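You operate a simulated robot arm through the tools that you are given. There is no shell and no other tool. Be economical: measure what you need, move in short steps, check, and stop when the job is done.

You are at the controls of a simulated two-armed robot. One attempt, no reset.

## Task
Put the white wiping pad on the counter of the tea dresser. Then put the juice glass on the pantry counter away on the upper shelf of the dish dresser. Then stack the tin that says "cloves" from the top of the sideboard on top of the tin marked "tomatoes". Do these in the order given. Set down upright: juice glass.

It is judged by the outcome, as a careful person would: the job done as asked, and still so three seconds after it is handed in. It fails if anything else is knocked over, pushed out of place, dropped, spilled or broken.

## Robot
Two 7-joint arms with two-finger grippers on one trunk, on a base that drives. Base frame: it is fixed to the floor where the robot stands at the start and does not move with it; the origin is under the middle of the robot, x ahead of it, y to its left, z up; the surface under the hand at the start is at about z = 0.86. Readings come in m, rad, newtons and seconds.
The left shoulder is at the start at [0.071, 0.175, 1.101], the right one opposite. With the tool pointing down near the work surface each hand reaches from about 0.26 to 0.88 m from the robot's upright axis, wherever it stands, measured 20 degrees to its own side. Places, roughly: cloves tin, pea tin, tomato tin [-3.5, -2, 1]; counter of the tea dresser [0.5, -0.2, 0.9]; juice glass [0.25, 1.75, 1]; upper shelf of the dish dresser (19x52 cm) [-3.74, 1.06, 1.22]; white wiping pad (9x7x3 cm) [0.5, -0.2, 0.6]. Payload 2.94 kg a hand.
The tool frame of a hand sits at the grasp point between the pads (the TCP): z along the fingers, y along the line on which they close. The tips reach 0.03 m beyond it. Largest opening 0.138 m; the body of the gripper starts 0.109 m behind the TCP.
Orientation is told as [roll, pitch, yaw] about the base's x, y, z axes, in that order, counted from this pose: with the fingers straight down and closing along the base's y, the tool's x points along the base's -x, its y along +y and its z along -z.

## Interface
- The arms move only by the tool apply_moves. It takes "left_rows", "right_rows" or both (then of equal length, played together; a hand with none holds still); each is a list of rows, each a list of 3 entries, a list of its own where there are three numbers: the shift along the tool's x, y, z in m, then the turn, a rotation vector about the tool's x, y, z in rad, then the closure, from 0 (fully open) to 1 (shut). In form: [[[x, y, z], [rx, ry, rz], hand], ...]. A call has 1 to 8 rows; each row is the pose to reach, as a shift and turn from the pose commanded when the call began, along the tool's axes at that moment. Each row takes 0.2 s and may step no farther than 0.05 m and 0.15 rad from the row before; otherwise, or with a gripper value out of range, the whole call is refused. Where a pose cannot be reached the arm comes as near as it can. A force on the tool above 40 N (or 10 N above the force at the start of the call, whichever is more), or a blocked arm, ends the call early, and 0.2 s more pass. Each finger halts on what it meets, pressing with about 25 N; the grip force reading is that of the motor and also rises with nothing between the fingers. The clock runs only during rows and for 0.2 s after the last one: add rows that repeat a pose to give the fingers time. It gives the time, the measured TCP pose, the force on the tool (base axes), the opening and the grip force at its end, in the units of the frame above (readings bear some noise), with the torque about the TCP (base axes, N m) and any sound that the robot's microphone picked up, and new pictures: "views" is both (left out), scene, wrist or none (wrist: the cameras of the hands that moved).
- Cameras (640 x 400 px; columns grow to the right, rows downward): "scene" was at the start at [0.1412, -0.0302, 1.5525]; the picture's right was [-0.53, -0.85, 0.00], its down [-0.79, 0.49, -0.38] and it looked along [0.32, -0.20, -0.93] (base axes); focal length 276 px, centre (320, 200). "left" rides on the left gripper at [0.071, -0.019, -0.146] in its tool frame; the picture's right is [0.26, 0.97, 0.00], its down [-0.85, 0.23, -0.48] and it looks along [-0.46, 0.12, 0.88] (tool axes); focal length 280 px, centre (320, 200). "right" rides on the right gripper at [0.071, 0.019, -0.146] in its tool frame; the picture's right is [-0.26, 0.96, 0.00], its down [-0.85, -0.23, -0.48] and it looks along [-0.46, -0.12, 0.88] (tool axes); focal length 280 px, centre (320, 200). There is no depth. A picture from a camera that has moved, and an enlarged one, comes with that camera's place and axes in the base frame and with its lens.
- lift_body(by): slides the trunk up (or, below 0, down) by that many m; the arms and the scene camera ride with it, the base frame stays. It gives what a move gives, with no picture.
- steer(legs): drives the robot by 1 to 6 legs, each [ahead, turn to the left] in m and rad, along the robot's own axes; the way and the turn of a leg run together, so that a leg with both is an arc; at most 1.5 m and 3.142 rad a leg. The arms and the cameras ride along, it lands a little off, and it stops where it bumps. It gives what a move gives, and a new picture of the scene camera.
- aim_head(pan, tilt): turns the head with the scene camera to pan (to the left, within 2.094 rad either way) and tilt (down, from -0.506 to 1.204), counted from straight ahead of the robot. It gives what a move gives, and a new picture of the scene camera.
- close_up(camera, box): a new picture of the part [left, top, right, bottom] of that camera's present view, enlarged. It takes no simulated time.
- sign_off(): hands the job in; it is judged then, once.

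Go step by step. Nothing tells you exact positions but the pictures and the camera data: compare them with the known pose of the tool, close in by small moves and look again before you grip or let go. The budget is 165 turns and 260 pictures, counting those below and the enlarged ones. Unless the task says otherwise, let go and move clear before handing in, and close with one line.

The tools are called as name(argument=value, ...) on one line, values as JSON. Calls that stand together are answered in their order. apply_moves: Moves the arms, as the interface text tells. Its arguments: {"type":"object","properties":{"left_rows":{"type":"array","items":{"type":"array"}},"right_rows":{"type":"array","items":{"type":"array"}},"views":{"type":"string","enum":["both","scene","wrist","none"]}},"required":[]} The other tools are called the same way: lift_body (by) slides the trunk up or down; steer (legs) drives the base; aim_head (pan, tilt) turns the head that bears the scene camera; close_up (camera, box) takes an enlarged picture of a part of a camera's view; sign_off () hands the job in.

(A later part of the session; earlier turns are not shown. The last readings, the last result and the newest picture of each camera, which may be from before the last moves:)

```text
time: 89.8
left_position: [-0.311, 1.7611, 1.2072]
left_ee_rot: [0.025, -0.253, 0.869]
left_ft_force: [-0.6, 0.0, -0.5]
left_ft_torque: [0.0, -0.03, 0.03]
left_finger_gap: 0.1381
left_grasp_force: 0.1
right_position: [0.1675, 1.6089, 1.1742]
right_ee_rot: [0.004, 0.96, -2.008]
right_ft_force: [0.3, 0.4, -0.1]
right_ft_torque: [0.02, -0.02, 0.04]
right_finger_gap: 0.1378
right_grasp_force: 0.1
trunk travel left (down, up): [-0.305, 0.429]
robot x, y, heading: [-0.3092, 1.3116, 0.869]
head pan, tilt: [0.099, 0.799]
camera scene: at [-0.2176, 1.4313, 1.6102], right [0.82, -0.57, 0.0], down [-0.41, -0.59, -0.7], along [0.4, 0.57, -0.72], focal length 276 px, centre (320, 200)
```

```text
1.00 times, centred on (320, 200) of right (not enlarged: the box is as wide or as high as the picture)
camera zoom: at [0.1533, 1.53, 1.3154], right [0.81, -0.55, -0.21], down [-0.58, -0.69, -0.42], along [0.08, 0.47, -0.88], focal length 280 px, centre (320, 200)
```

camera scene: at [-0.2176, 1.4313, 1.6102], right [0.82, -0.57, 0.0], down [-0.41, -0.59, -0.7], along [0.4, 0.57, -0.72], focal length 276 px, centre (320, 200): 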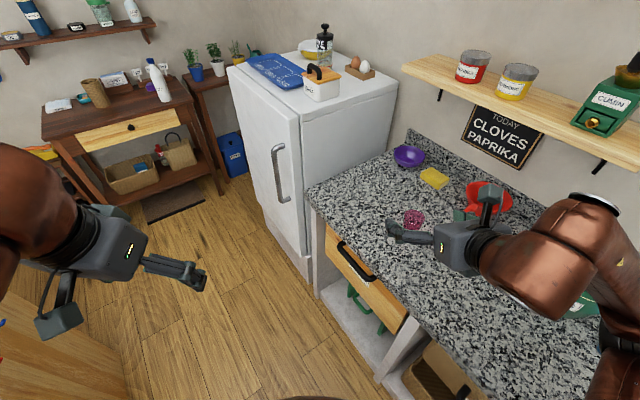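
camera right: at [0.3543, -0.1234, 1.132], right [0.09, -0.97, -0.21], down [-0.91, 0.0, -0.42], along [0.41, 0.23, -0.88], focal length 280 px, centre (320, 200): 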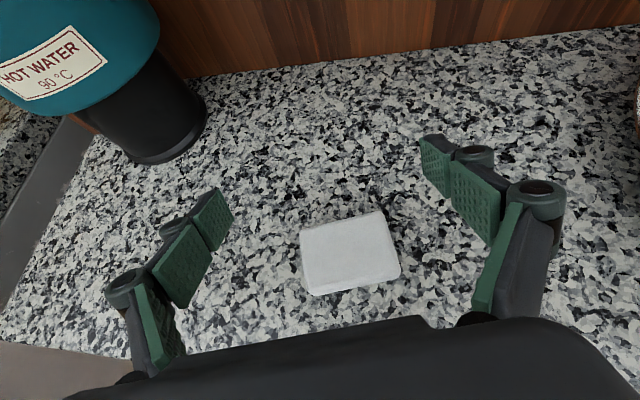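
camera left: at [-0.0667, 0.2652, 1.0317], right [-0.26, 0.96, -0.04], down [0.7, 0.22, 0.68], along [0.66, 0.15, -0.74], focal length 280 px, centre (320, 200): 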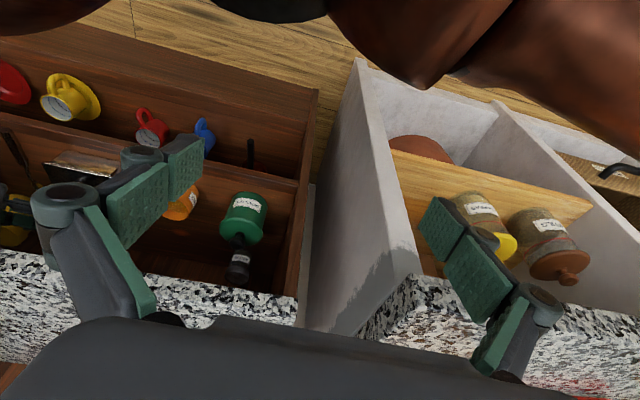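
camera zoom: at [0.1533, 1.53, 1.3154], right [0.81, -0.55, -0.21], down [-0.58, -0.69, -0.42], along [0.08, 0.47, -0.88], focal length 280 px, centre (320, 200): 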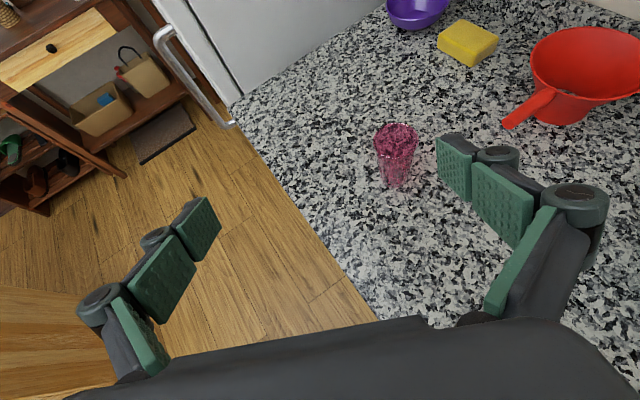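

The glass base is at about (.319,1.707), ~0.12 m tall, tapering. I bring the right hand down to a side-approach pose ~13 cm short of it, pitch ~12°.

apply_moves(right_rows=[[[-0.027, 0.014, 0.023], [0, 0.06, 0], 0], [[-0.055, 0.027, 0.046], [0, 0.13, 0], 0], [[-0.082, 0.041, 0.069], [0, 0.2, 0], 0], [[-0.11, 0.055, 0.092], [0, 0.27, 0], 0], [[-0.137, 0.069, 0.115], [0, 0.34, 0], 0], [[-0.165, 0.082, 0.139], [0, 0.4, 0], 0], [[-0.19, 0.095, 0.16], [0, 0.4, 0], 0]], views="both")

```text
time: 91.2
left_position: [-0.2734, 1.803, 1.2129]
left_ee_rot: [0.081, -0.351, 0.9]
left_ft_force: [0.0, -3.6, 5.1]
left_ft_torque: [0.27, 0.02, 0.06]
left_finger_gap: 0.1383
left_grasp_force: 0.1
right_position: [0.2937, 1.6667, 0.986]
right_ee_rot: [0.643, 1.374, -1.248]
right_ft_force: [3.8, -1.5, 4.6]
right_ft_torque: [-0.52, 0.27, 0.46]
right_finger_gap: 0.1378
right_grasp_force: 0.0
trunk travel left (down, up): [-0.305, 0.429]
robot x, y, heading: [-0.2908, 1.334, 0.979]
head pan, tilt: [0.099, 0.799]
stopped in row 7 (right hand): the arm was blocked; the commanded pose is now the measured one
camera scene: at [-0.1122, 1.6186, 1.602], right [0.88, -0.47, -0.01], down [-0.38, -0.69, -0.61], along [0.28, 0.54, -0.79], focal length 276 px, centre (320, 200)
camera right: at [0.2623, 1.5369, 1.0801], right [0.93, -0.34, -0.14], down [-0.32, -0.53, -0.79], along [0.19, 0.78, -0.6], focal length 280 px, centre (320, 200)
```

scene: 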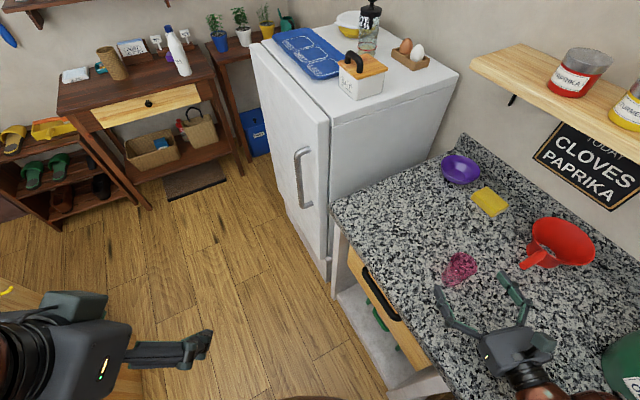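
right: 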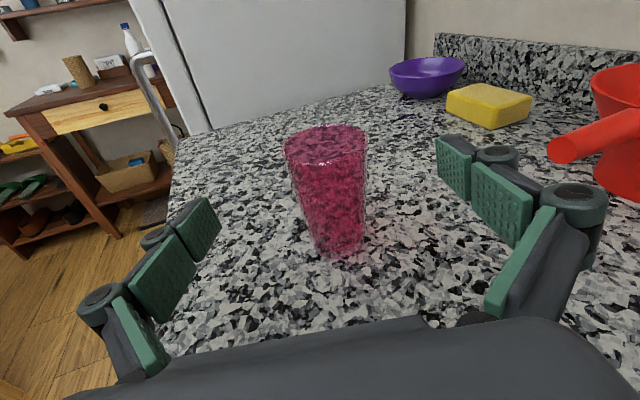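

The right arm got blocked (the elbow may be against the counter). I look right to see what it touches.

aim_head(pan=-0.8, tilt=0.9)

```text
time: 92.4
left_position: [-0.2907, 1.822, 1.2147]
left_ee_rot: [0.009, -0.394, 1.007]
left_ft_force: [0.1, -1.5, -1.6]
left_ft_torque: [0.23, -0.01, 0.04]
left_finger_gap: 0.138
left_grasp_force: 0.0
right_position: [0.3091, 1.6567, 0.9778]
right_ee_rot: [0.619, 1.343, -1.341]
right_ft_force: [-0.5, 0.8, -2.6]
right_ft_torque: [0.25, -0.09, -0.04]
right_finger_gap: 0.1377
right_grasp_force: 0.0
trunk travel left (down, up): [-0.305, 0.429]
robot x, y, heading: [-0.281, 1.3362, 0.968]
head pan, tilt: [-0.799, 0.901]
camera scene: at [-0.0834, 1.5688, 1.5986], right [0.17, -0.98, 0.09], down [-0.8, -0.19, -0.56], along [0.57, 0.02, -0.82], focal length 276 px, centre (320, 200)
```

scene: 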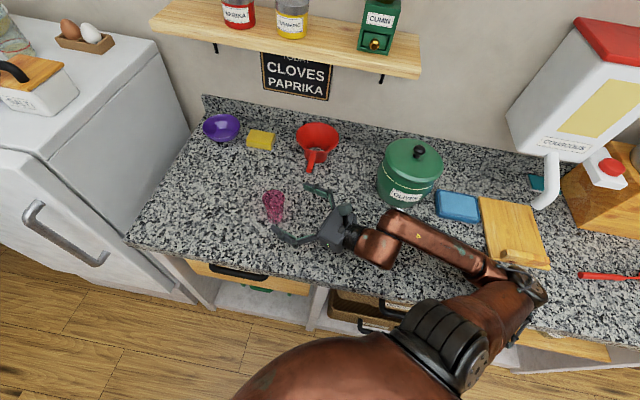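

The elbow is pressing on the counter. I raise the trunk to free it, then look again.

lift_body(by=0.15)

aim_head(pan=-0.7, tilt=0.9)

```text
time: 92.8
left_position: [-0.3015, 1.784, 1.2207]
left_ee_rot: [-0.183, -0.463, 1.127]
left_ft_force: [4.3, -14.6, -7.6]
left_ft_torque: [1.54, -0.07, 0.54]
left_finger_gap: 0.1378
left_grasp_force: 0.0
right_position: [0.3056, 1.5988, 1.0587]
right_ee_rot: [0.986, 1.045, -0.921]
right_ft_force: [-1.9, -1.8, 14.3]
right_ft_torque: [-1.46, 0.51, -0.02]
right_finger_gap: 0.1385
right_grasp_force: 0.0
trunk travel left (down, up): [-0.308, 0.426]
robot x, y, heading: [-0.2802, 1.3238, 0.905]
head pan, tilt: [-0.799, 0.901]
stopped: the arm was blocked; the commanded pose is now the measured one
```

```text
time: 93.4
left_position: [-0.3777, 1.7356, 1.1887]
left_ee_rot: [-0.068, -0.336, 0.99]
left_ft_force: [-20.7, 30.3, -0.6]
left_ft_torque: [-2.92, -1.83, -2.62]
left_finger_gap: 0.1379
left_grasp_force: 0.0
right_position: [0.2557, 1.5522, 1.025]
right_ee_rot: [0.606, 1.422, -1.406]
right_ft_force: [16.8, -4.2, 32.3]
right_ft_torque: [-3.71, 1.81, 1.91]
right_finger_gap: 0.1377
right_grasp_force: 0.0
trunk travel left (down, up): [-0.308, 0.426]
robot x, y, heading: [-0.2673, 1.3393, 0.966]
head pan, tilt: [-0.7, 0.901]
camera scene: at [-0.2452, 1.4937, 1.6065], right [0.26, -0.96, 0.06], down [-0.72, -0.23, -0.65], along [0.64, 0.13, -0.75], focal length 276 px, centre (320, 200)
```

scene: 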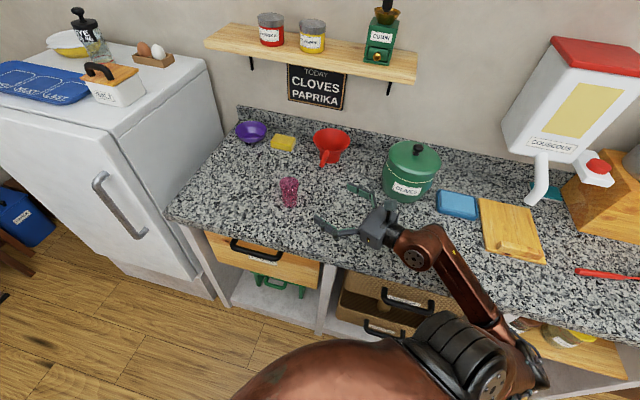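

Forces are still oscillating with the elbow at the counter's edge. I back away a bit to release it.

steer(legs=[[-0.12, 0]])

aim_head(pan=-0.7, tilt=1.0)

```text
time: 94.2
left_position: [-0.3279, 1.6826, 1.205]
left_ee_rot: [-0.146, -0.345, 1.017]
left_ft_force: [15.4, 3.1, -3.8]
left_ft_torque: [0.17, 1.58, 0.41]
left_finger_gap: 0.1373
left_grasp_force: 0.0
right_position: [0.33, 1.4623, 0.9936]
right_ee_rot: [-0.518, 1.423, -2.662]
right_ft_force: [11.3, 1.2, -19.8]
right_ft_torque: [2.0, -1.03, 1.01]
right_finger_gap: 0.1378
right_grasp_force: 0.0
trunk travel left (down, up): [-0.308, 0.426]
robot x, y, heading: [-0.2749, 1.3263, 0.921]
head pan, tilt: [-0.7, 0.901]
stopped in leg 1: the robot was blocked; the commanded pose is now the measured one
camera scene: at [-0.2798, 1.492, 1.6116], right [0.22, -0.97, 0.07], down [-0.72, -0.21, -0.66], along [0.66, 0.09, -0.74], focal length 276 px, centre (320, 200)
```

scene: 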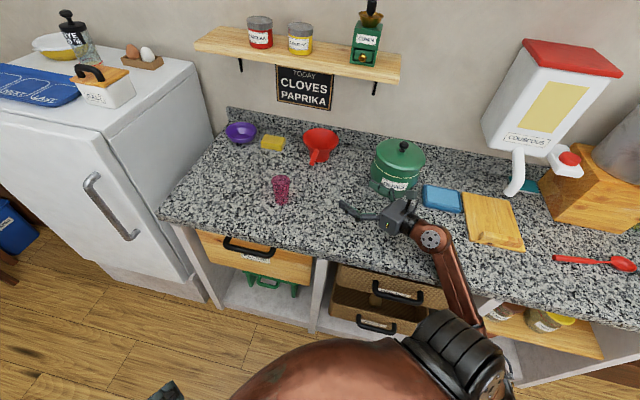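

```text
time: 94.8
left_position: [-0.3329, 1.6439, 1.2072]
left_ee_rot: [-0.258, -0.216, 1.003]
left_ft_force: [4.1, -0.8, 4.0]
left_ft_torque: [-0.1, 0.16, 0.37]
left_finger_gap: 0.1378
left_grasp_force: 0.1
right_position: [0.3312, 1.454, 1.0003]
right_ee_rot: [-0.567, 1.443, -2.716]
right_ft_force: [1.4, 1.4, -1.3]
right_ft_torque: [0.07, -0.04, 0.14]
right_finger_gap: 0.1379
right_grasp_force: 0.1
trunk travel left (down, up): [-0.308, 0.426]
robot x, y, heading: [-0.2806, 1.3276, 0.915]
head pan, tilt: [-0.7, 1.0]
camera scene: at [-0.2846, 1.4783, 1.6053], right [0.21, -0.97, 0.06], down [-0.78, -0.21, -0.59], along [0.59, 0.07, -0.81], focal length 276 px, centre (320, 200)
```

scene: 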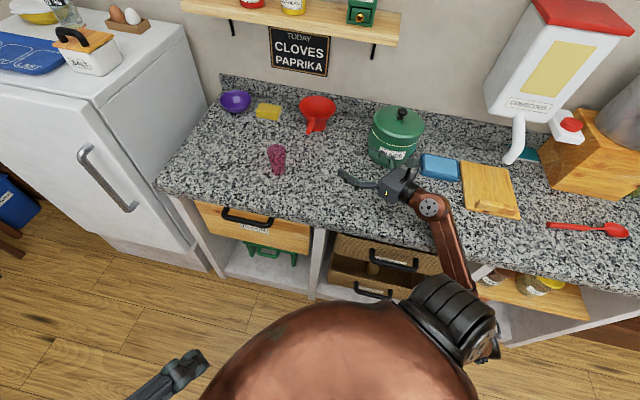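

Forces have settled. I check the right hand's surroundings near the green pot.

close_up(camera="right", box=[0, 0, 640, 400])

close_up(camera="scene", box=[320, 80, 560, 370])

```text
1.00 times, centred on (320, 200) of right (not enlarged: the box is as wide or as high as the picture)
camera zoom: at [0.2778, 1.3262, 1.0849], right [0.77, -0.54, -0.33], down [-0.55, -0.32, -0.77], along [0.32, 0.78, -0.54], focal length 280 px, centre (320, 200)
```

zoom: 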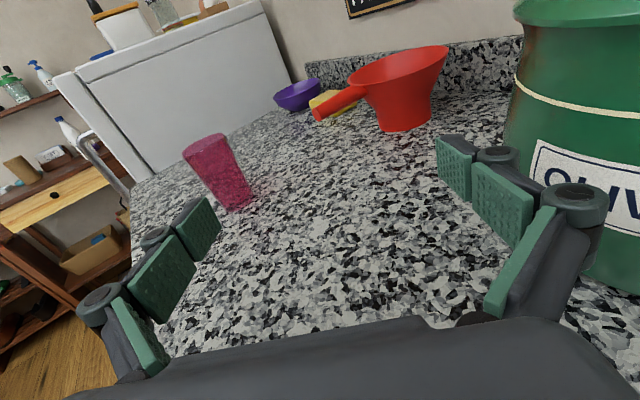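

```text
1.38 times, centred on (440, 225) of scene
camera zoom: at [-0.2846, 1.4783, 1.6053], right [0.21, -0.97, 0.06], down [-0.78, -0.21, -0.59], along [0.59, 0.07, -0.81], focal length 380 px, centre (154, 166)
```

zoom: 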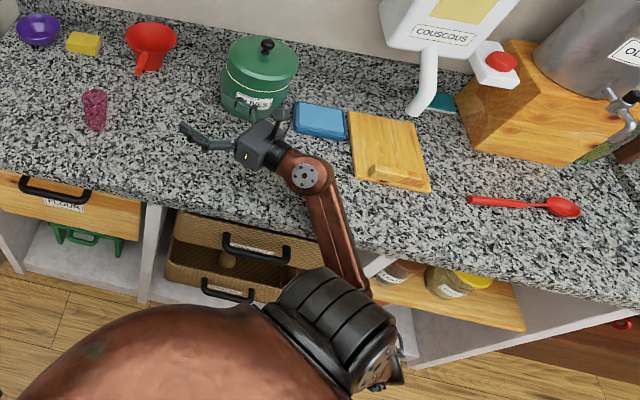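

The right finger is beside the pot and the elbow hangs low in front of the counter. I move the hand away from the pot first, then up.

apply_moves(right_rows=[[[0.0084, -0.025, 0.0007], [0, 0, 0], 0], [[0.0168, -0.051, 0.0013], [0, 0, 0], 0], [[0.048, -0.061, -0.007], [0, 0, 0], 0], [[0.079, -0.072, -0.016], [0, 0, 0], 0], [[0.11, -0.082, -0.025], [0, 0, 0], 0], [[0.141, -0.093, -0.034], [0, 0, 0], 0]], views="scene")

```text
time: 95.2
left_position: [-0.3122, 1.6105, 1.229]
left_ee_rot: [-0.34, -0.21, 1.06]
left_ft_force: [0.0, 0.2, -1.0]
left_ft_torque: [-0.15, -0.15, -0.05]
left_finger_gap: 0.1382
left_grasp_force: 0.0
right_position: [0.3472, 1.4364, 1.0026]
right_ee_rot: [-0.748, 1.444, -2.934]
right_ft_force: [2.0, 0.0, -0.3]
right_ft_torque: [0.11, -0.08, 0.04]
right_finger_gap: 0.138
right_grasp_force: 0.0
trunk travel left (down, up): [-0.308, 0.426]
robot x, y, heading: [-0.2805, 1.3229, 0.907]
head pan, tilt: [-0.7, 1.0]
stopped in row 1 (left hand): the arm was blocked; the commanded pose is now the measured one
camera scene: at [-0.3142, 1.5033, 1.6049], right [0.2, -0.98, 0.09], down [-0.77, -0.21, -0.6], along [0.6, 0.05, -0.8], focal length 276 px, centre (320, 200)
```

scene: 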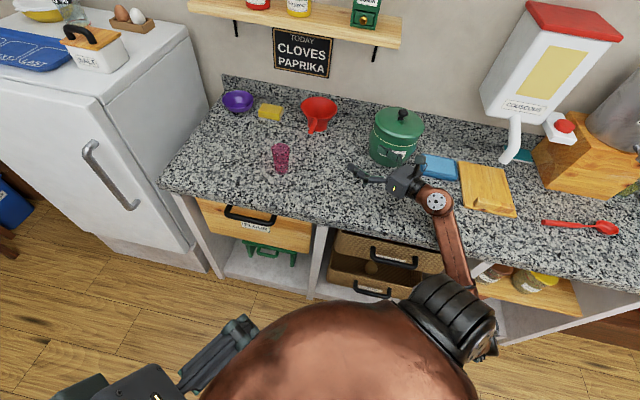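

The left hand is touching the trunk now. I move the left hand outward first.

apply_moves(left_rows=[[[0, 0.03, 0], [0, 0, 0], 0], [[0, 0.06, 0], [0, 0, 0], 0], [[0, 0.1, 0], [0, 0, 0], 0], [[0, 0.14, 0], [0, 0, 0], 0]], views="scene")

```text
time: 95.5
left_position: [-0.2971, 1.586, 1.2536]
left_ee_rot: [-0.404, -0.153, 1.142]
left_ft_force: [97.5, 208.6, -45.9]
left_ft_torque: [-24.81, 9.31, -10.55]
left_finger_gap: 0.1379
left_grasp_force: 0.1
right_position: [0.3488, 1.4111, 1.024]
right_ee_rot: [-1.291, 1.46, 2.828]
right_ft_force: [0.9, 0.6, -1.0]
right_ft_torque: [0.02, 0.0, -0.03]
right_finger_gap: 0.1367
right_grasp_force: 0.0
trunk travel left (down, up): [-0.308, 0.426]
robot x, y, heading: [-0.2896, 1.3131, 0.857]
head pan, tilt: [-0.7, 1.0]
stopped in row 1 (left hand): the arm was blocked; the commanded pose is now the measured one
camera scene: at [-0.3441, 1.5221, 1.6035], right [0.15, -0.98, 0.1], down [-0.77, -0.19, -0.61], along [0.62, 0.01, -0.78], focal length 276 px, centre (320, 200)
```

scene: 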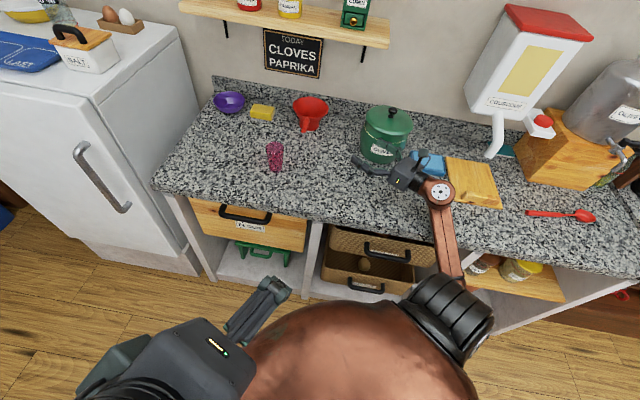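

The left hand is jammed against the trunk and the body is being tipped, most likely by the right elbow caught at the counter. I look straight at the elbow before moving again.

aim_head(pan=-1.1, tilt=1.2)

close_up(camera="left", box=[0, 0, 640, 400])

```text
time: 96.4
left_position: [-0.3035, 1.5871, 1.2528]
left_ee_rot: [-0.4, -0.132, 1.184]
left_ft_force: [167.6, 163.4, -73.9]
left_ft_torque: [-16.23, 17.04, 0.93]
left_finger_gap: 0.1378
left_grasp_force: 0.1
right_position: [0.3499, 1.4149, 1.0196]
right_ee_rot: [-1.192, 1.453, 2.919]
right_ft_force: [-0.5, 0.3, 0.1]
right_ft_torque: [-0.01, 0.01, -0.02]
right_finger_gap: 0.138
right_grasp_force: 0.1
trunk travel left (down, up): [-0.308, 0.426]
robot x, y, heading: [-0.2955, 1.3109, 0.828]
head pan, tilt: [-1.1, 1.201]
camera scene: at [-0.3587, 1.495, 1.5922], right [-0.27, -0.96, 0.06], down [-0.85, 0.21, -0.48], along [0.45, -0.18, -0.88], focal length 276 px, centre (320, 200)
```

scene: 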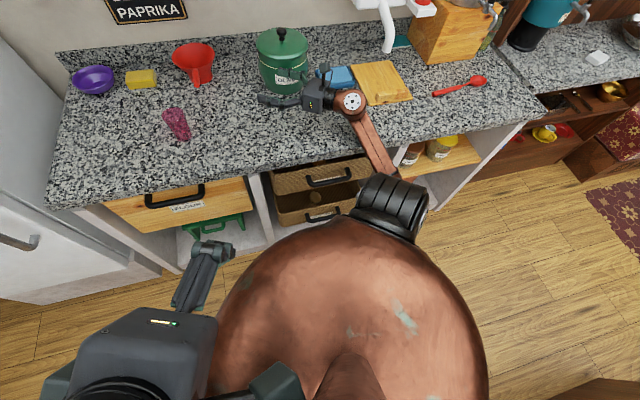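

```text
1.00 times, centred on (320, 200) of left (not enlarged: the box is as wide or as high as the picture)
camera zoom: at [-0.372, 1.5182, 1.3845], right [-0.9, 0.14, -0.41], down [-0.07, 0.89, 0.46], along [0.43, 0.44, -0.79], focal length 280 px, centre (320, 200)
```

zoom: 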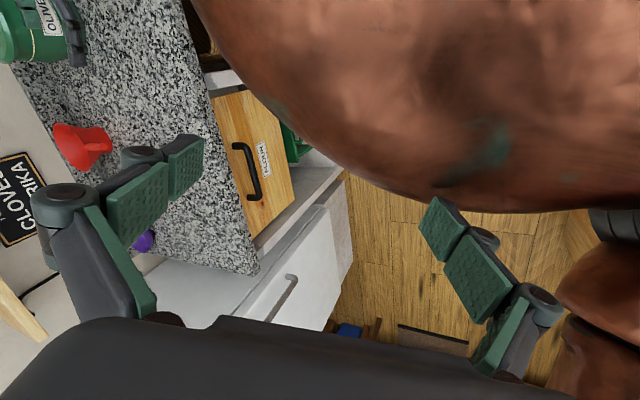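

The left gripper is pressed against the round trunk; the contact force points to +x+y. I move the left hand that way, off the trunk.

apply_moves(left_rows=[[[-0.03, -0.008, 0.004], [0, 0, 0], 0], [[-0.06, -0.016, 0.008], [0, 0, 0], 0], [[-0.09, -0.024, 0.012], [0, 0, 0], 0], [[-0.12, -0.03, 0.016], [0, 0, 0], 0]], views="scene")

```text
time: 96.7
left_position: [-0.2637, 1.5434, 1.2838]
left_ee_rot: [-0.462, -0.039, 1.226]
left_ft_force: [2.5, -0.3, -2.4]
left_ft_torque: [-0.04, 0.25, 0.01]
left_finger_gap: 0.1378
left_grasp_force: 0.1
right_position: [0.3485, 1.3649, 1.0502]
right_ee_rot: [-1.979, 1.445, 2.171]
right_ft_force: [11.5, -13.6, -19.6]
right_ft_torque: [2.05, -1.31, 2.44]
right_finger_gap: 0.138
right_grasp_force: 0.0
trunk travel left (down, up): [-0.308, 0.426]
robot x, y, heading: [-0.3086, 1.2977, 0.753]
head pan, tilt: [-1.1, 1.201]
stopped in row 1 (left hand): the arm was blocked; the commanded pose is now the measured one
camera scene: at [-0.3797, 1.5105, 1.5885], right [-0.34, -0.94, 0.07], down [-0.83, 0.27, -0.49], along [0.44, -0.23, -0.87], focal length 276 px, centre (320, 200)
```

scene: 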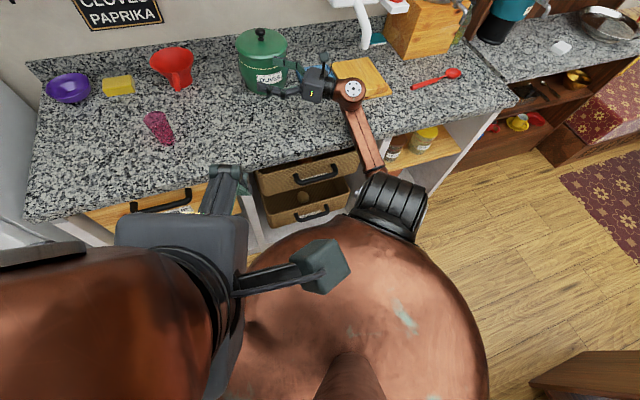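

Things are drifting; the right fingers are beside the pot. I close the right gripper to pull its fingers away from the pot, holding pose.

apply_moves(right_rows=[[[0, -0.005, 0.0], [0, 0, 0], 0.5], [[0, -0.01, 0.0], [0, 0, 0], 1], [[0, -0.01, 0], [0, 0, 0], 1]], views="both")

```text
time: 97.0
left_position: [-0.2273, 1.5685, 1.3183]
left_ee_rot: [-0.621, -0.078, 1.465]
left_ft_force: [0.3, 3.0, -0.4]
left_ft_torque: [-0.26, 0.09, -0.16]
left_finger_gap: 0.138
left_grasp_force: 0.0
right_position: [0.3636, 1.3077, 1.1033]
right_ee_rot: [-2.862, 1.373, 1.351]
right_ft_force: [-0.4, -3.7, 1.5]
right_ft_torque: [-0.22, 0.09, 0.18]
right_finger_gap: 0.1105
right_grasp_force: 1.6
trunk travel left (down, up): [-0.308, 0.426]
robot x, y, heading: [-0.3199, 1.285, 0.703]
head pan, tilt: [-1.1, 1.201]
stopped in row 1 (left hand): the arm was blocked; the commanded pose is now the measured one
camera scene: at [-0.3739, 1.4954, 1.5914], right [-0.39, -0.92, 0.07], down [-0.81, 0.31, -0.49], along [0.43, -0.25, -0.87], focal length 276 px, centre (320, 200)
camera right: at [0.3085, 1.16, 1.1444], right [0.86, -0.41, -0.31], down [-0.39, -0.14, -0.91], along [0.33, 0.9, -0.28], focal length 280 px, centre (320, 200)
```

scene: 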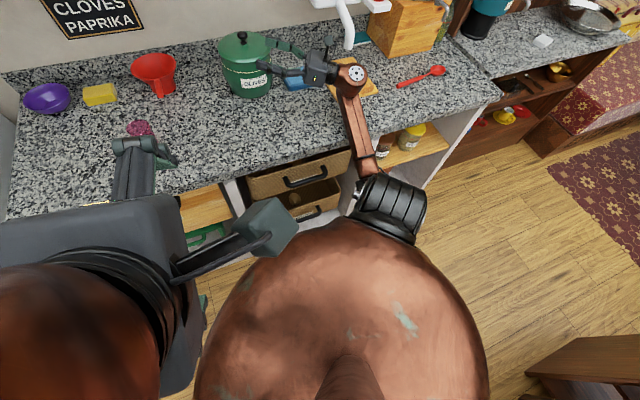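
right: 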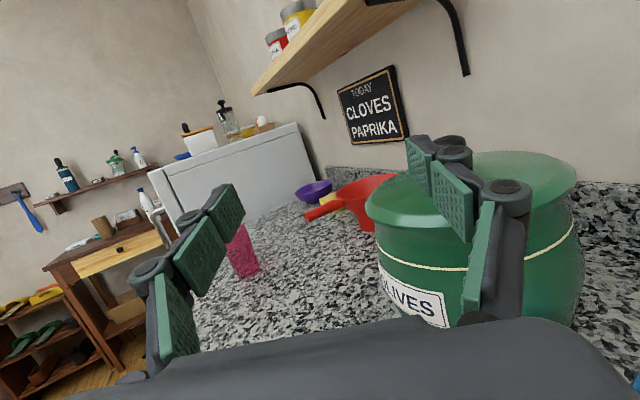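

The right hand has risen free beside the pot. The left arm is still cramped too close to the body; I move it gently forward, away from the trunk.

apply_moves(left_rows=[[[-0.018, -0.013, 0.011], [0, 0, 0], 0], [[-0.036, -0.026, 0.022], [0, 0, 0], 0], [[-0.072, -0.053, 0.045], [0, 0, 0], 0], [[-0.072, -0.053, 0.045], [0, 0, 0], 0]], views="scene")

```text
refused: row 3 steps farther than a row can; nothing moved
```

apply_moves(left_rows=[[[-0.018, -0.013, 0.011], [0, 0, 0], 0], [[-0.036, -0.026, 0.022], [0, 0, 0], 0], [[-0.054, -0.039, 0.033], [0, 0, 0], 0], [[-0.072, -0.053, 0.045], [0, 0, 0], 0]], views="scene")

```text
time: 97.4
left_position: [-0.1837, 1.5912, 1.3438]
left_ee_rot: [-0.761, -0.088, 1.658]
left_ft_force: [-2.6, -2.9, 3.1]
left_ft_torque: [0.11, -0.07, 0.04]
left_finger_gap: 0.1375
left_grasp_force: 0.0
right_position: [0.372, 1.256, 1.1613]
right_ee_rot: [2.914, 1.225, 0.936]
right_ft_force: [-9.5, 6.3, 15.6]
right_ft_torque: [-1.42, 0.92, -1.15]
right_finger_gap: 0.0786
right_grasp_force: 0.4
trunk travel left (down, up): [-0.308, 0.426]
robot x, y, heading: [-0.3188, 1.2899, 0.706]
head pan, tilt: [-1.1, 1.201]
stopped in row 1 (left hand): the arm was blocked; the commanded pose is now the measured one
camera scene: at [-0.3582, 1.4848, 1.5923], right [-0.33, -0.94, 0.07], down [-0.84, 0.25, -0.49], along [0.44, -0.22, -0.87], focal length 276 px, centre (320, 200)
```

scene: 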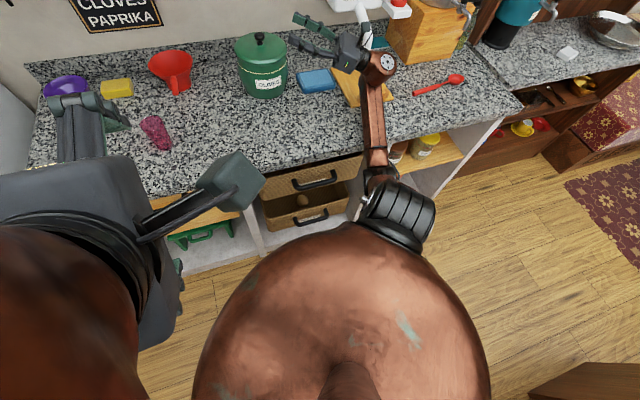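

The right hand is clear of the pot now and everything on the counter still stands. I raise the right hand and bring it back toward the robot.

apply_moves(right_rows=[[[0.027, -0.007, -0.0005], [0, 0, 0], 0.6], [[0.055, -0.015, -0.001], [0, 0, 0], 0.6], [[0.082, -0.022, -0.002], [0, 0, 0], 0.6], [[0.11, -0.03, -0.0025], [0, 0, 0], 0.6]], views="scene")

```text
time: 97.7
left_position: [-0.1042, 1.5589, 1.3806]
left_ee_rot: [-0.825, -0.106, 1.847]
left_ft_force: [51.3, 28.7, -6.0]
left_ft_torque: [-2.8, 4.48, -0.53]
left_finger_gap: 0.1378
left_grasp_force: 0.1
right_position: [0.3842, 1.2094, 1.2116]
right_ee_rot: [2.693, 1.058, 0.822]
right_ft_force: [-2.8, 12.5, 18.2]
right_ft_torque: [-1.53, 0.73, -0.78]
right_finger_gap: 0.0551
right_grasp_force: 0.1
trunk travel left (down, up): [-0.308, 0.426]
robot x, y, heading: [-0.3169, 1.2931, 0.734]
head pan, tilt: [-1.1, 1.201]
stopped in row 1 (left hand): the arm was blocked; the commanded pose is now the measured one
camera scene: at [-0.336, 1.4609, 1.593], right [-0.35, -0.93, 0.06], down [-0.84, 0.29, -0.46], along [0.42, -0.21, -0.89], focal length 276 px, centre (320, 200)
```

scene: 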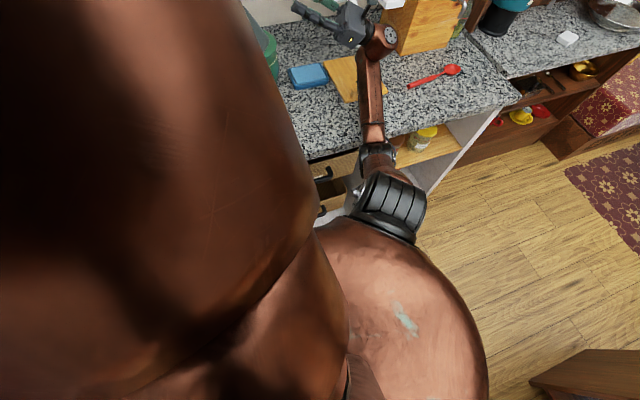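

apply_moves(left_rows=[[[-0.04, 0.003, 0.003], [0, 0, 0], 0], [[-0.08, 0.006, 0.006], [0, 0, 0], 0], [[-0.111, 0.008, 0.0085], [0, 0, 0], 0], [[-0.15, 0.008, 0.0085], [0, 0, 0], 0]], views="scene")

```text
time: 98.0
left_position: [-0.0324, 1.5227, 1.3964]
left_ee_rot: [-0.903, -0.2, 1.954]
left_ft_force: [-7.6, 1.7, 2.4]
left_ft_torque: [-0.29, -0.41, -0.58]
left_finger_gap: 0.1374
left_grasp_force: 0.2
right_position: [0.3978, 1.1645, 1.2317]
right_ee_rot: [2.472, 0.916, 0.691]
right_ft_force: [0.2, -1.7, -1.3]
right_ft_torque: [0.06, -0.09, 0.1]
right_finger_gap: 0.0552
right_grasp_force: 0.1
trunk travel left (down, up): [-0.308, 0.426]
robot x, y, heading: [-0.3117, 1.2994, 0.764]
head pan, tilt: [-1.1, 1.201]
stopped in row 1 (left hand): the arm was blocked; the commanded pose is now the measured one
camera scene: at [-0.3106, 1.4319, 1.5914], right [-0.33, -0.94, 0.04], down [-0.85, 0.28, -0.44], along [0.4, -0.18, -0.9], focal length 276 px, centre (320, 200)
```

scene: 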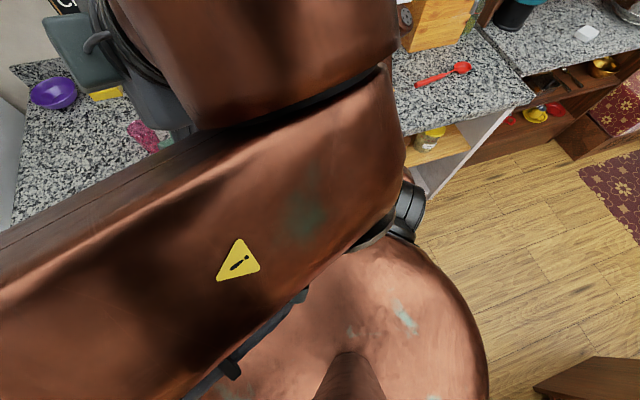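

The trunk is righting itself. I let it settle while looking ahead.

aim_head(pan=0.3, tilt=0.9)

aim_head(pan=0.3, tilt=0.5)

```text
time: 99.5
left_position: [-0.0284, 1.4968, 1.3853]
left_ee_rot: [-0.837, -0.18, 1.9]
left_ft_force: [-0.2, 0.9, -0.2]
left_ft_torque: [0.03, 0.01, -0.02]
left_finger_gap: 0.138
left_grasp_force: 0.0
right_position: [0.4142, 1.1561, 1.207]
right_ee_rot: [2.525, 0.973, 0.718]
right_ft_force: [0.7, 0.4, -0.8]
right_ft_torque: [0.03, 0.02, 0.03]
right_finger_gap: 0.0555
right_grasp_force: 0.0
trunk travel left (down, up): [-0.308, 0.426]
robot x, y, heading: [-0.31, 1.2953, 0.744]
head pan, tilt: [0.3, 0.901]
camera scene: at [-0.3123, 1.498, 1.607], right [0.86, -0.5, 0.08], down [-0.36, -0.71, -0.6], along [0.36, 0.49, -0.79], focal length 276 px, centre (320, 200)
```

scene: 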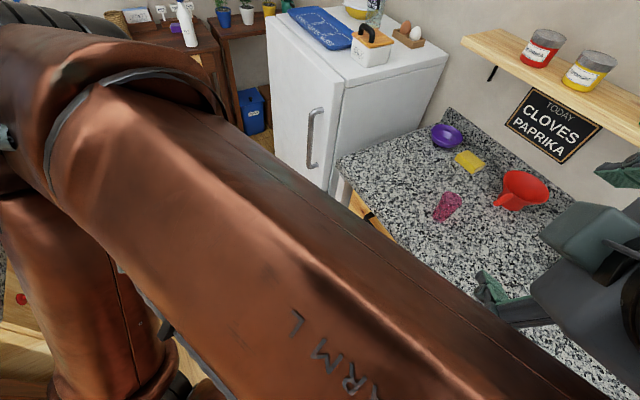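

```text
time: 100.4
left_position: [-0.0269, 1.4978, 1.3837]
left_ee_rot: [-0.838, -0.187, 1.903]
left_ft_force: [0.3, 0.3, 0.2]
left_ft_torque: [0.0, -0.01, 0.01]
left_finger_gap: 0.138
left_grasp_force: 0.0
right_position: [0.4137, 1.1564, 1.2086]
right_ee_rot: [2.523, 0.974, 0.715]
right_ft_force: [0.4, -0.1, 0.9]
right_ft_torque: [-0.02, -0.02, 0.0]
right_finger_gap: 0.0552
right_grasp_force: 0.0
trunk travel left (down, up): [-0.308, 0.426]
robot x, y, heading: [-0.3058, 1.294, 0.755]
head pan, tilt: [0.3, 0.499]
camera scene: at [-0.3066, 1.5139, 1.6402], right [0.86, -0.5, 0.08], down [-0.19, -0.46, -0.87], along [0.47, 0.73, -0.5], focal length 276 px, centre (320, 200)
```

scene: 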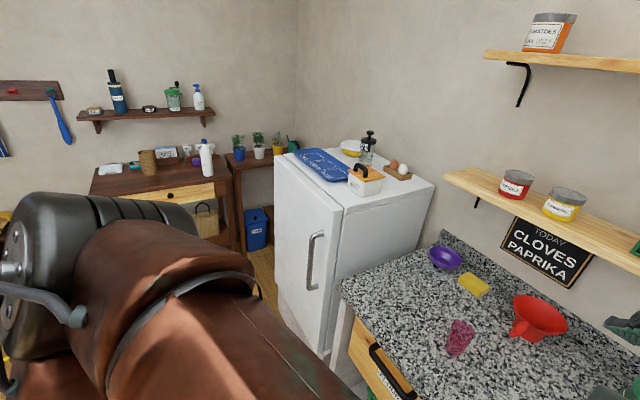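

All is calm now and the glass still stands. I move the left hand to the left, back to its own side.

apply_moves(left_rows=[[[-0.022, 0.01, -0.005], [0, 0, 0], 0], [[-0.043, 0.019, -0.009], [0, 0, 0], 0], [[-0.065, 0.028, -0.014], [0, 0, 0], 0], [[-0.087, 0.038, -0.018], [0, 0, 0], 0], [[-0.108, 0.0475, -0.0225], [0, 0, 0], 0]], views="scene")

```text
time: 100.8
left_position: [0.0253, 1.4604, 1.3848]
left_ee_rot: [-0.854, -0.233, 1.937]
left_ft_force: [-1.0, -1.9, 2.8]
left_ft_torque: [0.03, 0.07, 0.05]
left_finger_gap: 0.1374
left_grasp_force: 0.1
right_position: [0.4211, 1.1228, 1.2124]
right_ee_rot: [2.37, 0.858, 0.633]
right_ft_force: [-1.8, -0.8, 0.7]
right_ft_torque: [-0.03, 0.11, -0.24]
right_finger_gap: 0.0551
right_grasp_force: 0.0
trunk travel left (down, up): [-0.308, 0.426]
robot x, y, heading: [-0.309, 1.2992, 0.754]
head pan, tilt: [0.3, 0.499]
stopped in row 1 (left hand): the arm was blocked; the commanded pose is now the measured one
camera scene: at [-0.2881, 1.5013, 1.6396], right [0.87, -0.49, 0.06], down [-0.2, -0.46, -0.87], along [0.46, 0.74, -0.49], focal length 276 px, centre (320, 200)
```

scene: 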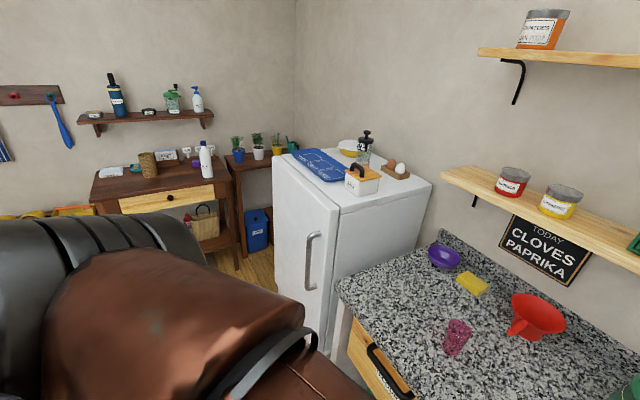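

The body is slightly tilted, which makes each arm command shift. I back the base away from the counter (hands move away from objects too).

steer(legs=[[-0.12, 0]])

aim_head(pan=-0.8, tilt=0.9)

```text
time: 101.5
left_position: [0.0903, 1.3649, 1.3508]
left_ee_rot: [-0.818, -0.32, 1.921]
left_ft_force: [-0.3, -1.2, -0.7]
left_ft_torque: [0.05, -0.01, 0.0]
left_finger_gap: 0.1379
left_grasp_force: 0.0
right_position: [0.4272, 1.0659, 1.2014]
right_ee_rot: [2.255, 0.777, 0.57]
right_ft_force: [0.2, 0.7, 0.1]
right_ft_torque: [0.0, -0.02, -0.04]
right_finger_gap: 0.0555
right_grasp_force: 0.2
trunk travel left (down, up): [-0.308, 0.426]
robot x, y, heading: [-0.3185, 1.2882, 0.748]
head pan, tilt: [0.3, 0.499]
stopped in leg 1: the robot was blocked; the commanded pose is now the measured one
camera scene: at [-0.283, 1.4762, 1.6387], right [0.86, -0.5, 0.05], down [-0.2, -0.45, -0.87], along [0.46, 0.74, -0.49], focal length 276 px, centre (320, 200)
```

scene: 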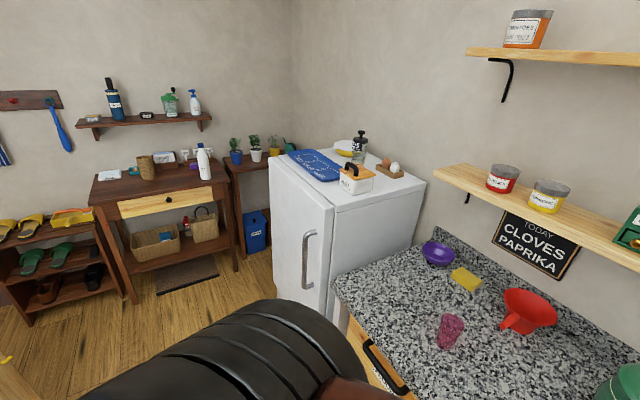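

```text
time: 102.8
left_position: [0.0887, 1.3628, 1.3535]
left_ee_rot: [-0.819, -0.327, 1.922]
left_ft_force: [0.3, -0.2, -0.6]
left_ft_torque: [0.0, 0.01, 0.03]
left_finger_gap: 0.1377
left_grasp_force: 0.1
right_position: [0.4258, 1.0639, 1.2021]
right_ee_rot: [2.257, 0.772, 0.575]
right_ft_force: [0.3, -0.1, -0.3]
right_ft_torque: [0.03, 0.03, 0.01]
right_finger_gap: 0.055
right_grasp_force: 0.0
trunk travel left (down, up): [-0.308, 0.426]
robot x, y, heading: [-0.3187, 1.2915, 0.743]
head pan, tilt: [-0.799, 0.901]
camera scene: at [-0.2537, 1.3887, 1.611], right [-0.06, -1.0, 0.03], down [-0.76, 0.02, -0.65], along [0.65, -0.06, -0.76], focal length 276 px, centre (320, 200)
```

scene: 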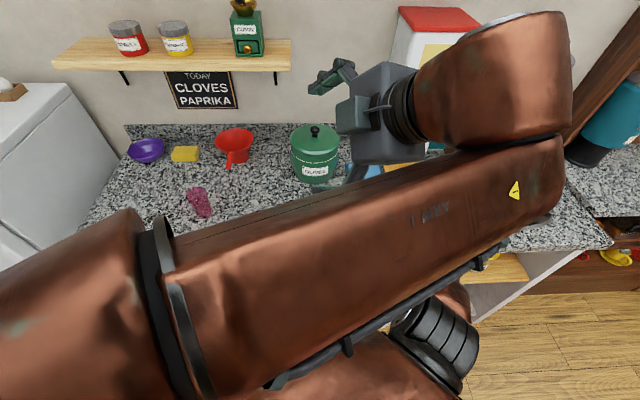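

The trunk is almost upright again. I draw the right hand back from the dispenser toward the robot and up.

apply_moves(right_rows=[[[0.019, -0.016, 0.018], [0, 0, 0], 0.6], [[0.038, -0.032, 0.036], [0, 0, 0], 0.6], [[0.057, -0.048, 0.054], [0, 0, 0], 0.6], [[0.0755, -0.064, 0.072], [0, 0, 0], 0.6]], views="scene")

```text
time: 103.1
left_position: [0.1074, 1.3289, 1.3349]
left_ee_rot: [-0.813, -0.396, 1.907]
left_ft_force: [-1.1, 1.3, 2.6]
left_ft_torque: [-0.31, 0.15, -0.13]
left_finger_gap: 0.1378
left_grasp_force: 0.0
right_position: [0.4069, 1.0553, 1.2024]
right_ee_rot: [2.178, 0.708, 0.56]
right_ft_force: [-0.2, -0.2, 0.0]
right_ft_torque: [0.01, 0.04, 0.04]
right_finger_gap: 0.0551
right_grasp_force: 0.2
trunk travel left (down, up): [-0.308, 0.426]
robot x, y, heading: [-0.3209, 1.2849, 0.734]
head pan, tilt: [-0.799, 0.901]
stopped in row 1 (left hand): the arm was blocked; the commanded pose is now the measured one
camera scene: at [-0.2639, 1.3893, 1.6114], right [-0.06, -1.0, 0.03], down [-0.75, 0.03, -0.66], along [0.66, -0.07, -0.75], focal length 276 px, centre (320, 200)
```

scene: 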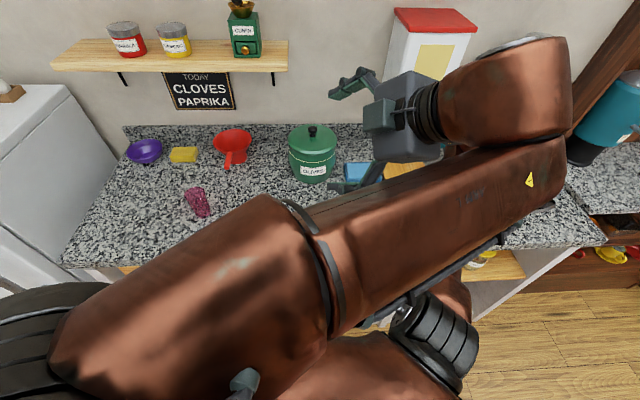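

apply_moves(left_rows=[[[-0.015, 0, 0.001], [0, 0, 0], 0], [[-0.03, 0, 0.002], [0, 0, 0], 0], [[-0.045, 0, 0.003], [0, 0, 0], 0], [[-0.06, 0, 0.004], [0, 0, 0], 0]], views="scene")

```text
time: 103.5
left_position: [0.1111, 1.2996, 1.3146]
left_ee_rot: [-0.8, -0.496, 1.845]
left_ft_force: [-0.1, 2.5, 2.9]
left_ft_torque: [-0.32, 0.22, -0.12]
left_finger_gap: 0.1379
left_grasp_force: 0.0
right_position: [0.3982, 1.0522, 1.2104]
right_ee_rot: [2.085, 0.646, 0.472]
right_ft_force: [-0.3, 0.9, 1.0]
right_ft_torque: [0.03, -0.01, 0.02]
right_finger_gap: 0.0553
right_grasp_force: 0.1
trunk travel left (down, up): [-0.308, 0.426]
robot x, y, heading: [-0.3257, 1.2831, 0.69]
head pan, tilt: [-0.799, 0.901]
stopped in row 1 (left hand): the arm was blocked; the commanded pose is now the measured one
camera scene: at [-0.2768, 1.3964, 1.6116], right [-0.11, -0.99, 0.04], down [-0.75, 0.05, -0.66], along [0.66, -0.1, -0.75], focal length 276 px, centre (320, 200)
```

scene: 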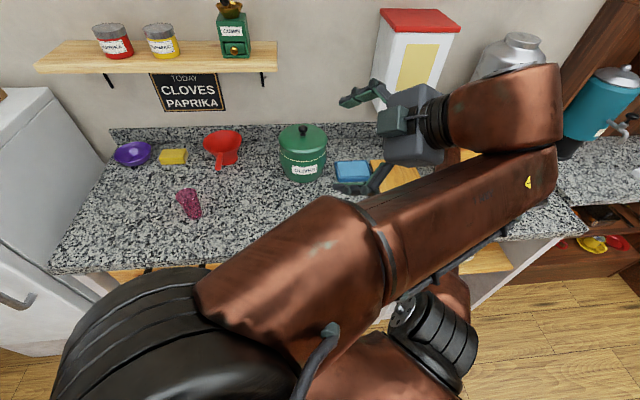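

I try raising the trunk a little now that the right hand is free.

lift_body(by=0.1)

aim_head(pan=-0.5, tilt=0.8)

```text
time: 103.8
left_position: [0.1213, 1.2391, 1.2889]
left_ee_rot: [-0.768, -0.65, 1.75]
left_ft_force: [-2.5, 4.2, 3.3]
left_ft_torque: [-0.51, 0.04, -0.43]
left_finger_gap: 0.1382
left_grasp_force: 0.0
right_position: [0.4036, 1.0295, 1.2304]
right_ee_rot: [2.024, 0.561, 0.384]
right_ft_force: [-6.5, -9.4, -4.7]
right_ft_torque: [0.1, 0.42, -0.99]
right_finger_gap: 0.055
right_grasp_force: 0.1
trunk travel left (down, up): [-0.31, 0.424]
robot x, y, heading: [-0.3424, 1.2745, 0.621]
head pan, tilt: [-0.799, 0.901]
stopped: the arm was blocked; the commanded pose is now the measured one
```

```text
time: 104.6
left_position: [0.1617, 1.2587, 1.2897]
left_ee_rot: [-0.773, -0.547, 1.816]
left_ft_force: [0.0, -0.1, 0.8]
left_ft_torque: [-0.14, 0.08, -0.01]
left_finger_gap: 0.1377
left_grasp_force: 0.1
right_position: [0.4056, 1.0091, 1.2068]
right_ee_rot: [2.07, 0.594, 0.45]
right_ft_force: [-86.0, -48.4, 79.9]
right_ft_torque: [-13.92, 1.66, -14.46]
right_finger_gap: 0.0553
right_grasp_force: 0.0
trunk travel left (down, up): [-0.31, 0.424]
robot x, y, heading: [-0.3277, 1.2851, 0.662]
head pan, tilt: [-0.499, 0.799]
camera scene: at [-0.2853, 1.3318, 1.6299], right [0.16, -0.99, 0.0], down [-0.67, -0.11, -0.74], along [0.73, 0.12, -0.68], focal length 276 px, centre (320, 200)
```

scene: 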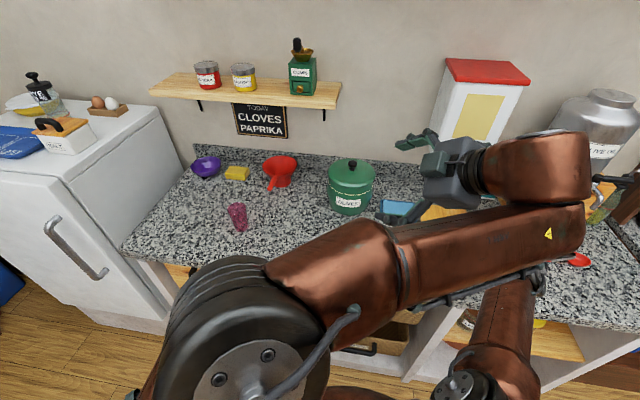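

Now the trunk is level. The right hand feels a strong contact; the two arms look tangled. I check both wrist cameras.

close_up(camera="right", box=[0, 0, 640, 400])

close_up(camera="left", box=[0, 0, 640, 400])

```text
1.00 times, centred on (320, 200) of right (not enlarged: the box is as wide or as high as the picture)
camera zoom: at [0.3878, 0.8465, 1.2017], right [0.82, -0.12, 0.56], down [0.55, -0.08, -0.83], along [0.14, 0.99, 0.0], focal length 280 px, centre (320, 200)
```

zoom: 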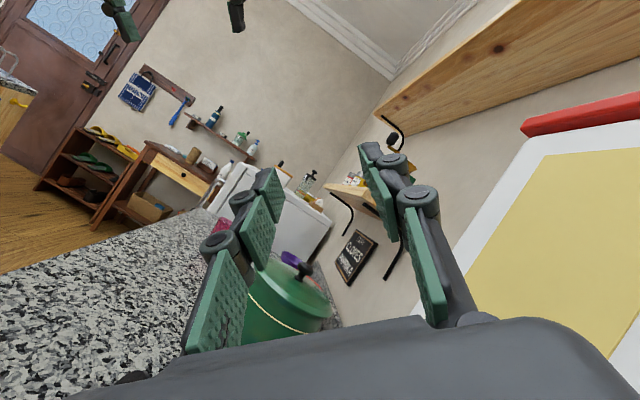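

```text
1.00 times, centred on (320, 200) of left (not enlarged: the box is as wide or as high as the picture)
camera zoom: at [0.1062, 1.118, 1.3555], right [-0.7, -0.05, -0.71], down [-0.64, 0.49, 0.6], along [0.32, 0.87, -0.37], focal length 280 px, centre (320, 200)
```

zoom: 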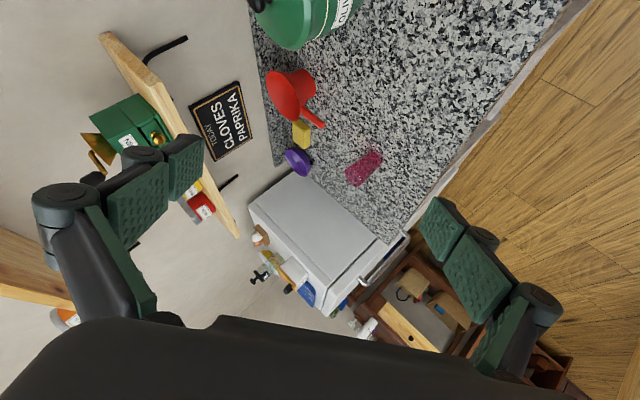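

The right gripper is against the couscous dispenser. I pull it straight back from it (toward −x, slightly up).

apply_moves(right_rows=[[[0.045, -0.012, 0.015], [0, 0, 0], 0.6], [[0.08, -0.022, 0.027], [0, 0, 0], 0.6], [[0.1026, -0.0287, 0.034], [0, 0, 0], 0.6]], views="both")

```text
time: 104.9
left_position: [0.1894, 1.2377, 1.2697]
left_ee_rot: [-0.759, -0.583, 1.822]
left_ft_force: [0.7, 0.4, 2.1]
left_ft_torque: [-0.08, 0.07, -0.02]
left_finger_gap: 0.1379
left_grasp_force: 0.0
right_position: [0.3891, 1.0111, 1.1936]
right_ee_rot: [2.045, 0.57, 0.534]
right_ft_force: [-58.7, -16.7, 32.4]
right_ft_torque: [-5.09, 1.67, -8.44]
right_finger_gap: 0.0552
right_grasp_force: 0.0
trunk travel left (down, up): [-0.31, 0.424]
robot x, y, heading: [-0.3323, 1.2849, 0.65]
head pan, tilt: [-0.499, 0.799]
stopped in row 1 (right hand): the arm was blocked; the commanded pose is now the measured one
camera scene: at [-0.3114, 1.2587, 1.6341], right [0.16, -0.99, -0.04], down [-0.66, -0.07, -0.75], along [0.74, 0.14, -0.66], focal length 276 px, centre (320, 200)
camera right: at [0.387, 0.849, 1.1898], right [0.81, -0.03, 0.58], down [0.58, -0.02, -0.81], along [0.04, 1.0, 0.0], focal length 280 px, centre (320, 200)
```

scene: 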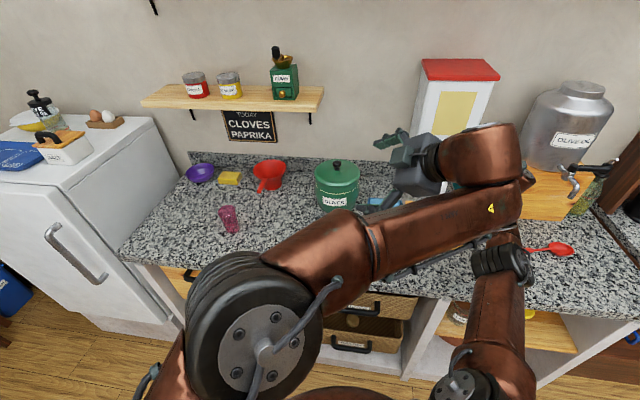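
right: 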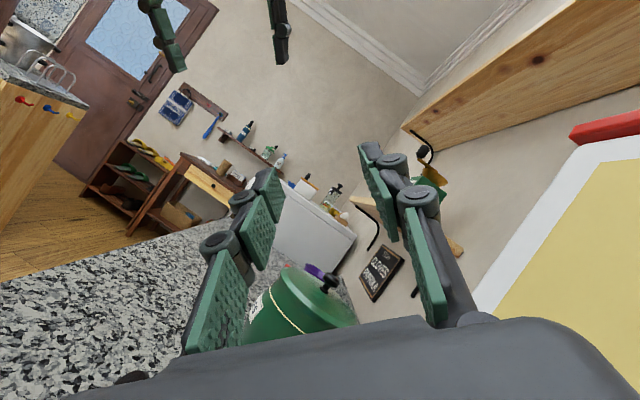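

close_up(camera="scene", box=[360, 40, 640, 280])

aim_head(pan=-1.1, tilt=0.6)

```text
1.67 times, centred on (500, 160) of scene
camera zoom: at [-0.3114, 1.2587, 1.6341], right [0.16, -0.99, -0.04], down [-0.66, -0.07, -0.75], along [0.74, 0.14, -0.66], focal length 460 px, centre (20, 267)
```

zoom: 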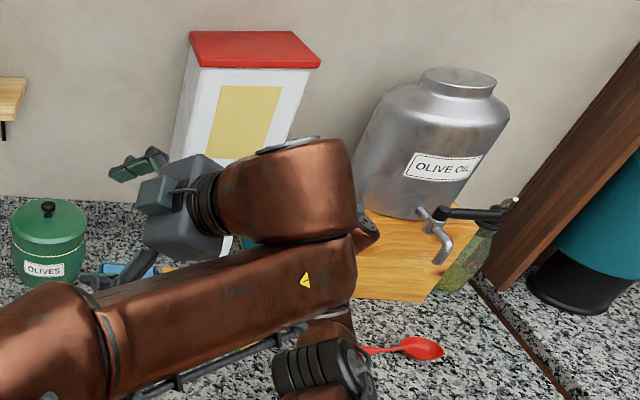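

```text
time: 105.9
left_position: [0.2031, 1.2591, 1.2679]
left_ee_rot: [-0.757, -0.576, 1.811]
left_ft_force: [0.1, 1.1, -1.0]
left_ft_torque: [0.0, 0.01, -0.01]
left_finger_gap: 0.1378
left_grasp_force: 0.0
right_position: [0.3907, 1.0166, 1.1819]
right_ee_rot: [2.026, 0.59, 0.518]
right_ft_force: [-82.8, -39.1, 35.3]
right_ft_torque: [-7.42, 2.82, -14.07]
right_finger_gap: 0.0551
right_grasp_force: 0.1
trunk travel left (down, up): [-0.31, 0.424]
robot x, y, heading: [-0.3277, 1.288, 0.658]
head pan, tilt: [-1.1, 0.6]
camera scene: at [-0.3128, 1.2108, 1.6494], right [-0.42, -0.9, -0.07], down [-0.45, 0.28, -0.85], along [0.79, -0.33, -0.53], focal length 276 px, centre (320, 200)
```

scene: 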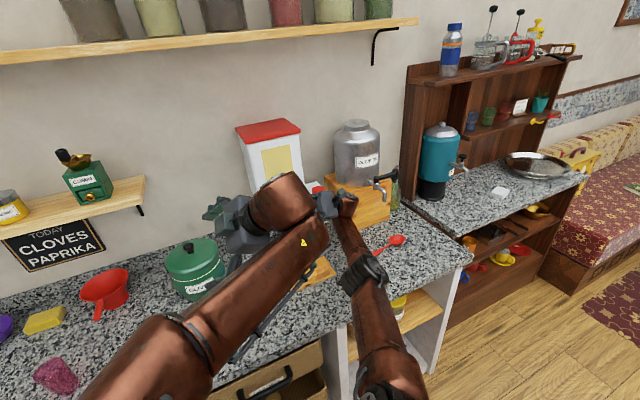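

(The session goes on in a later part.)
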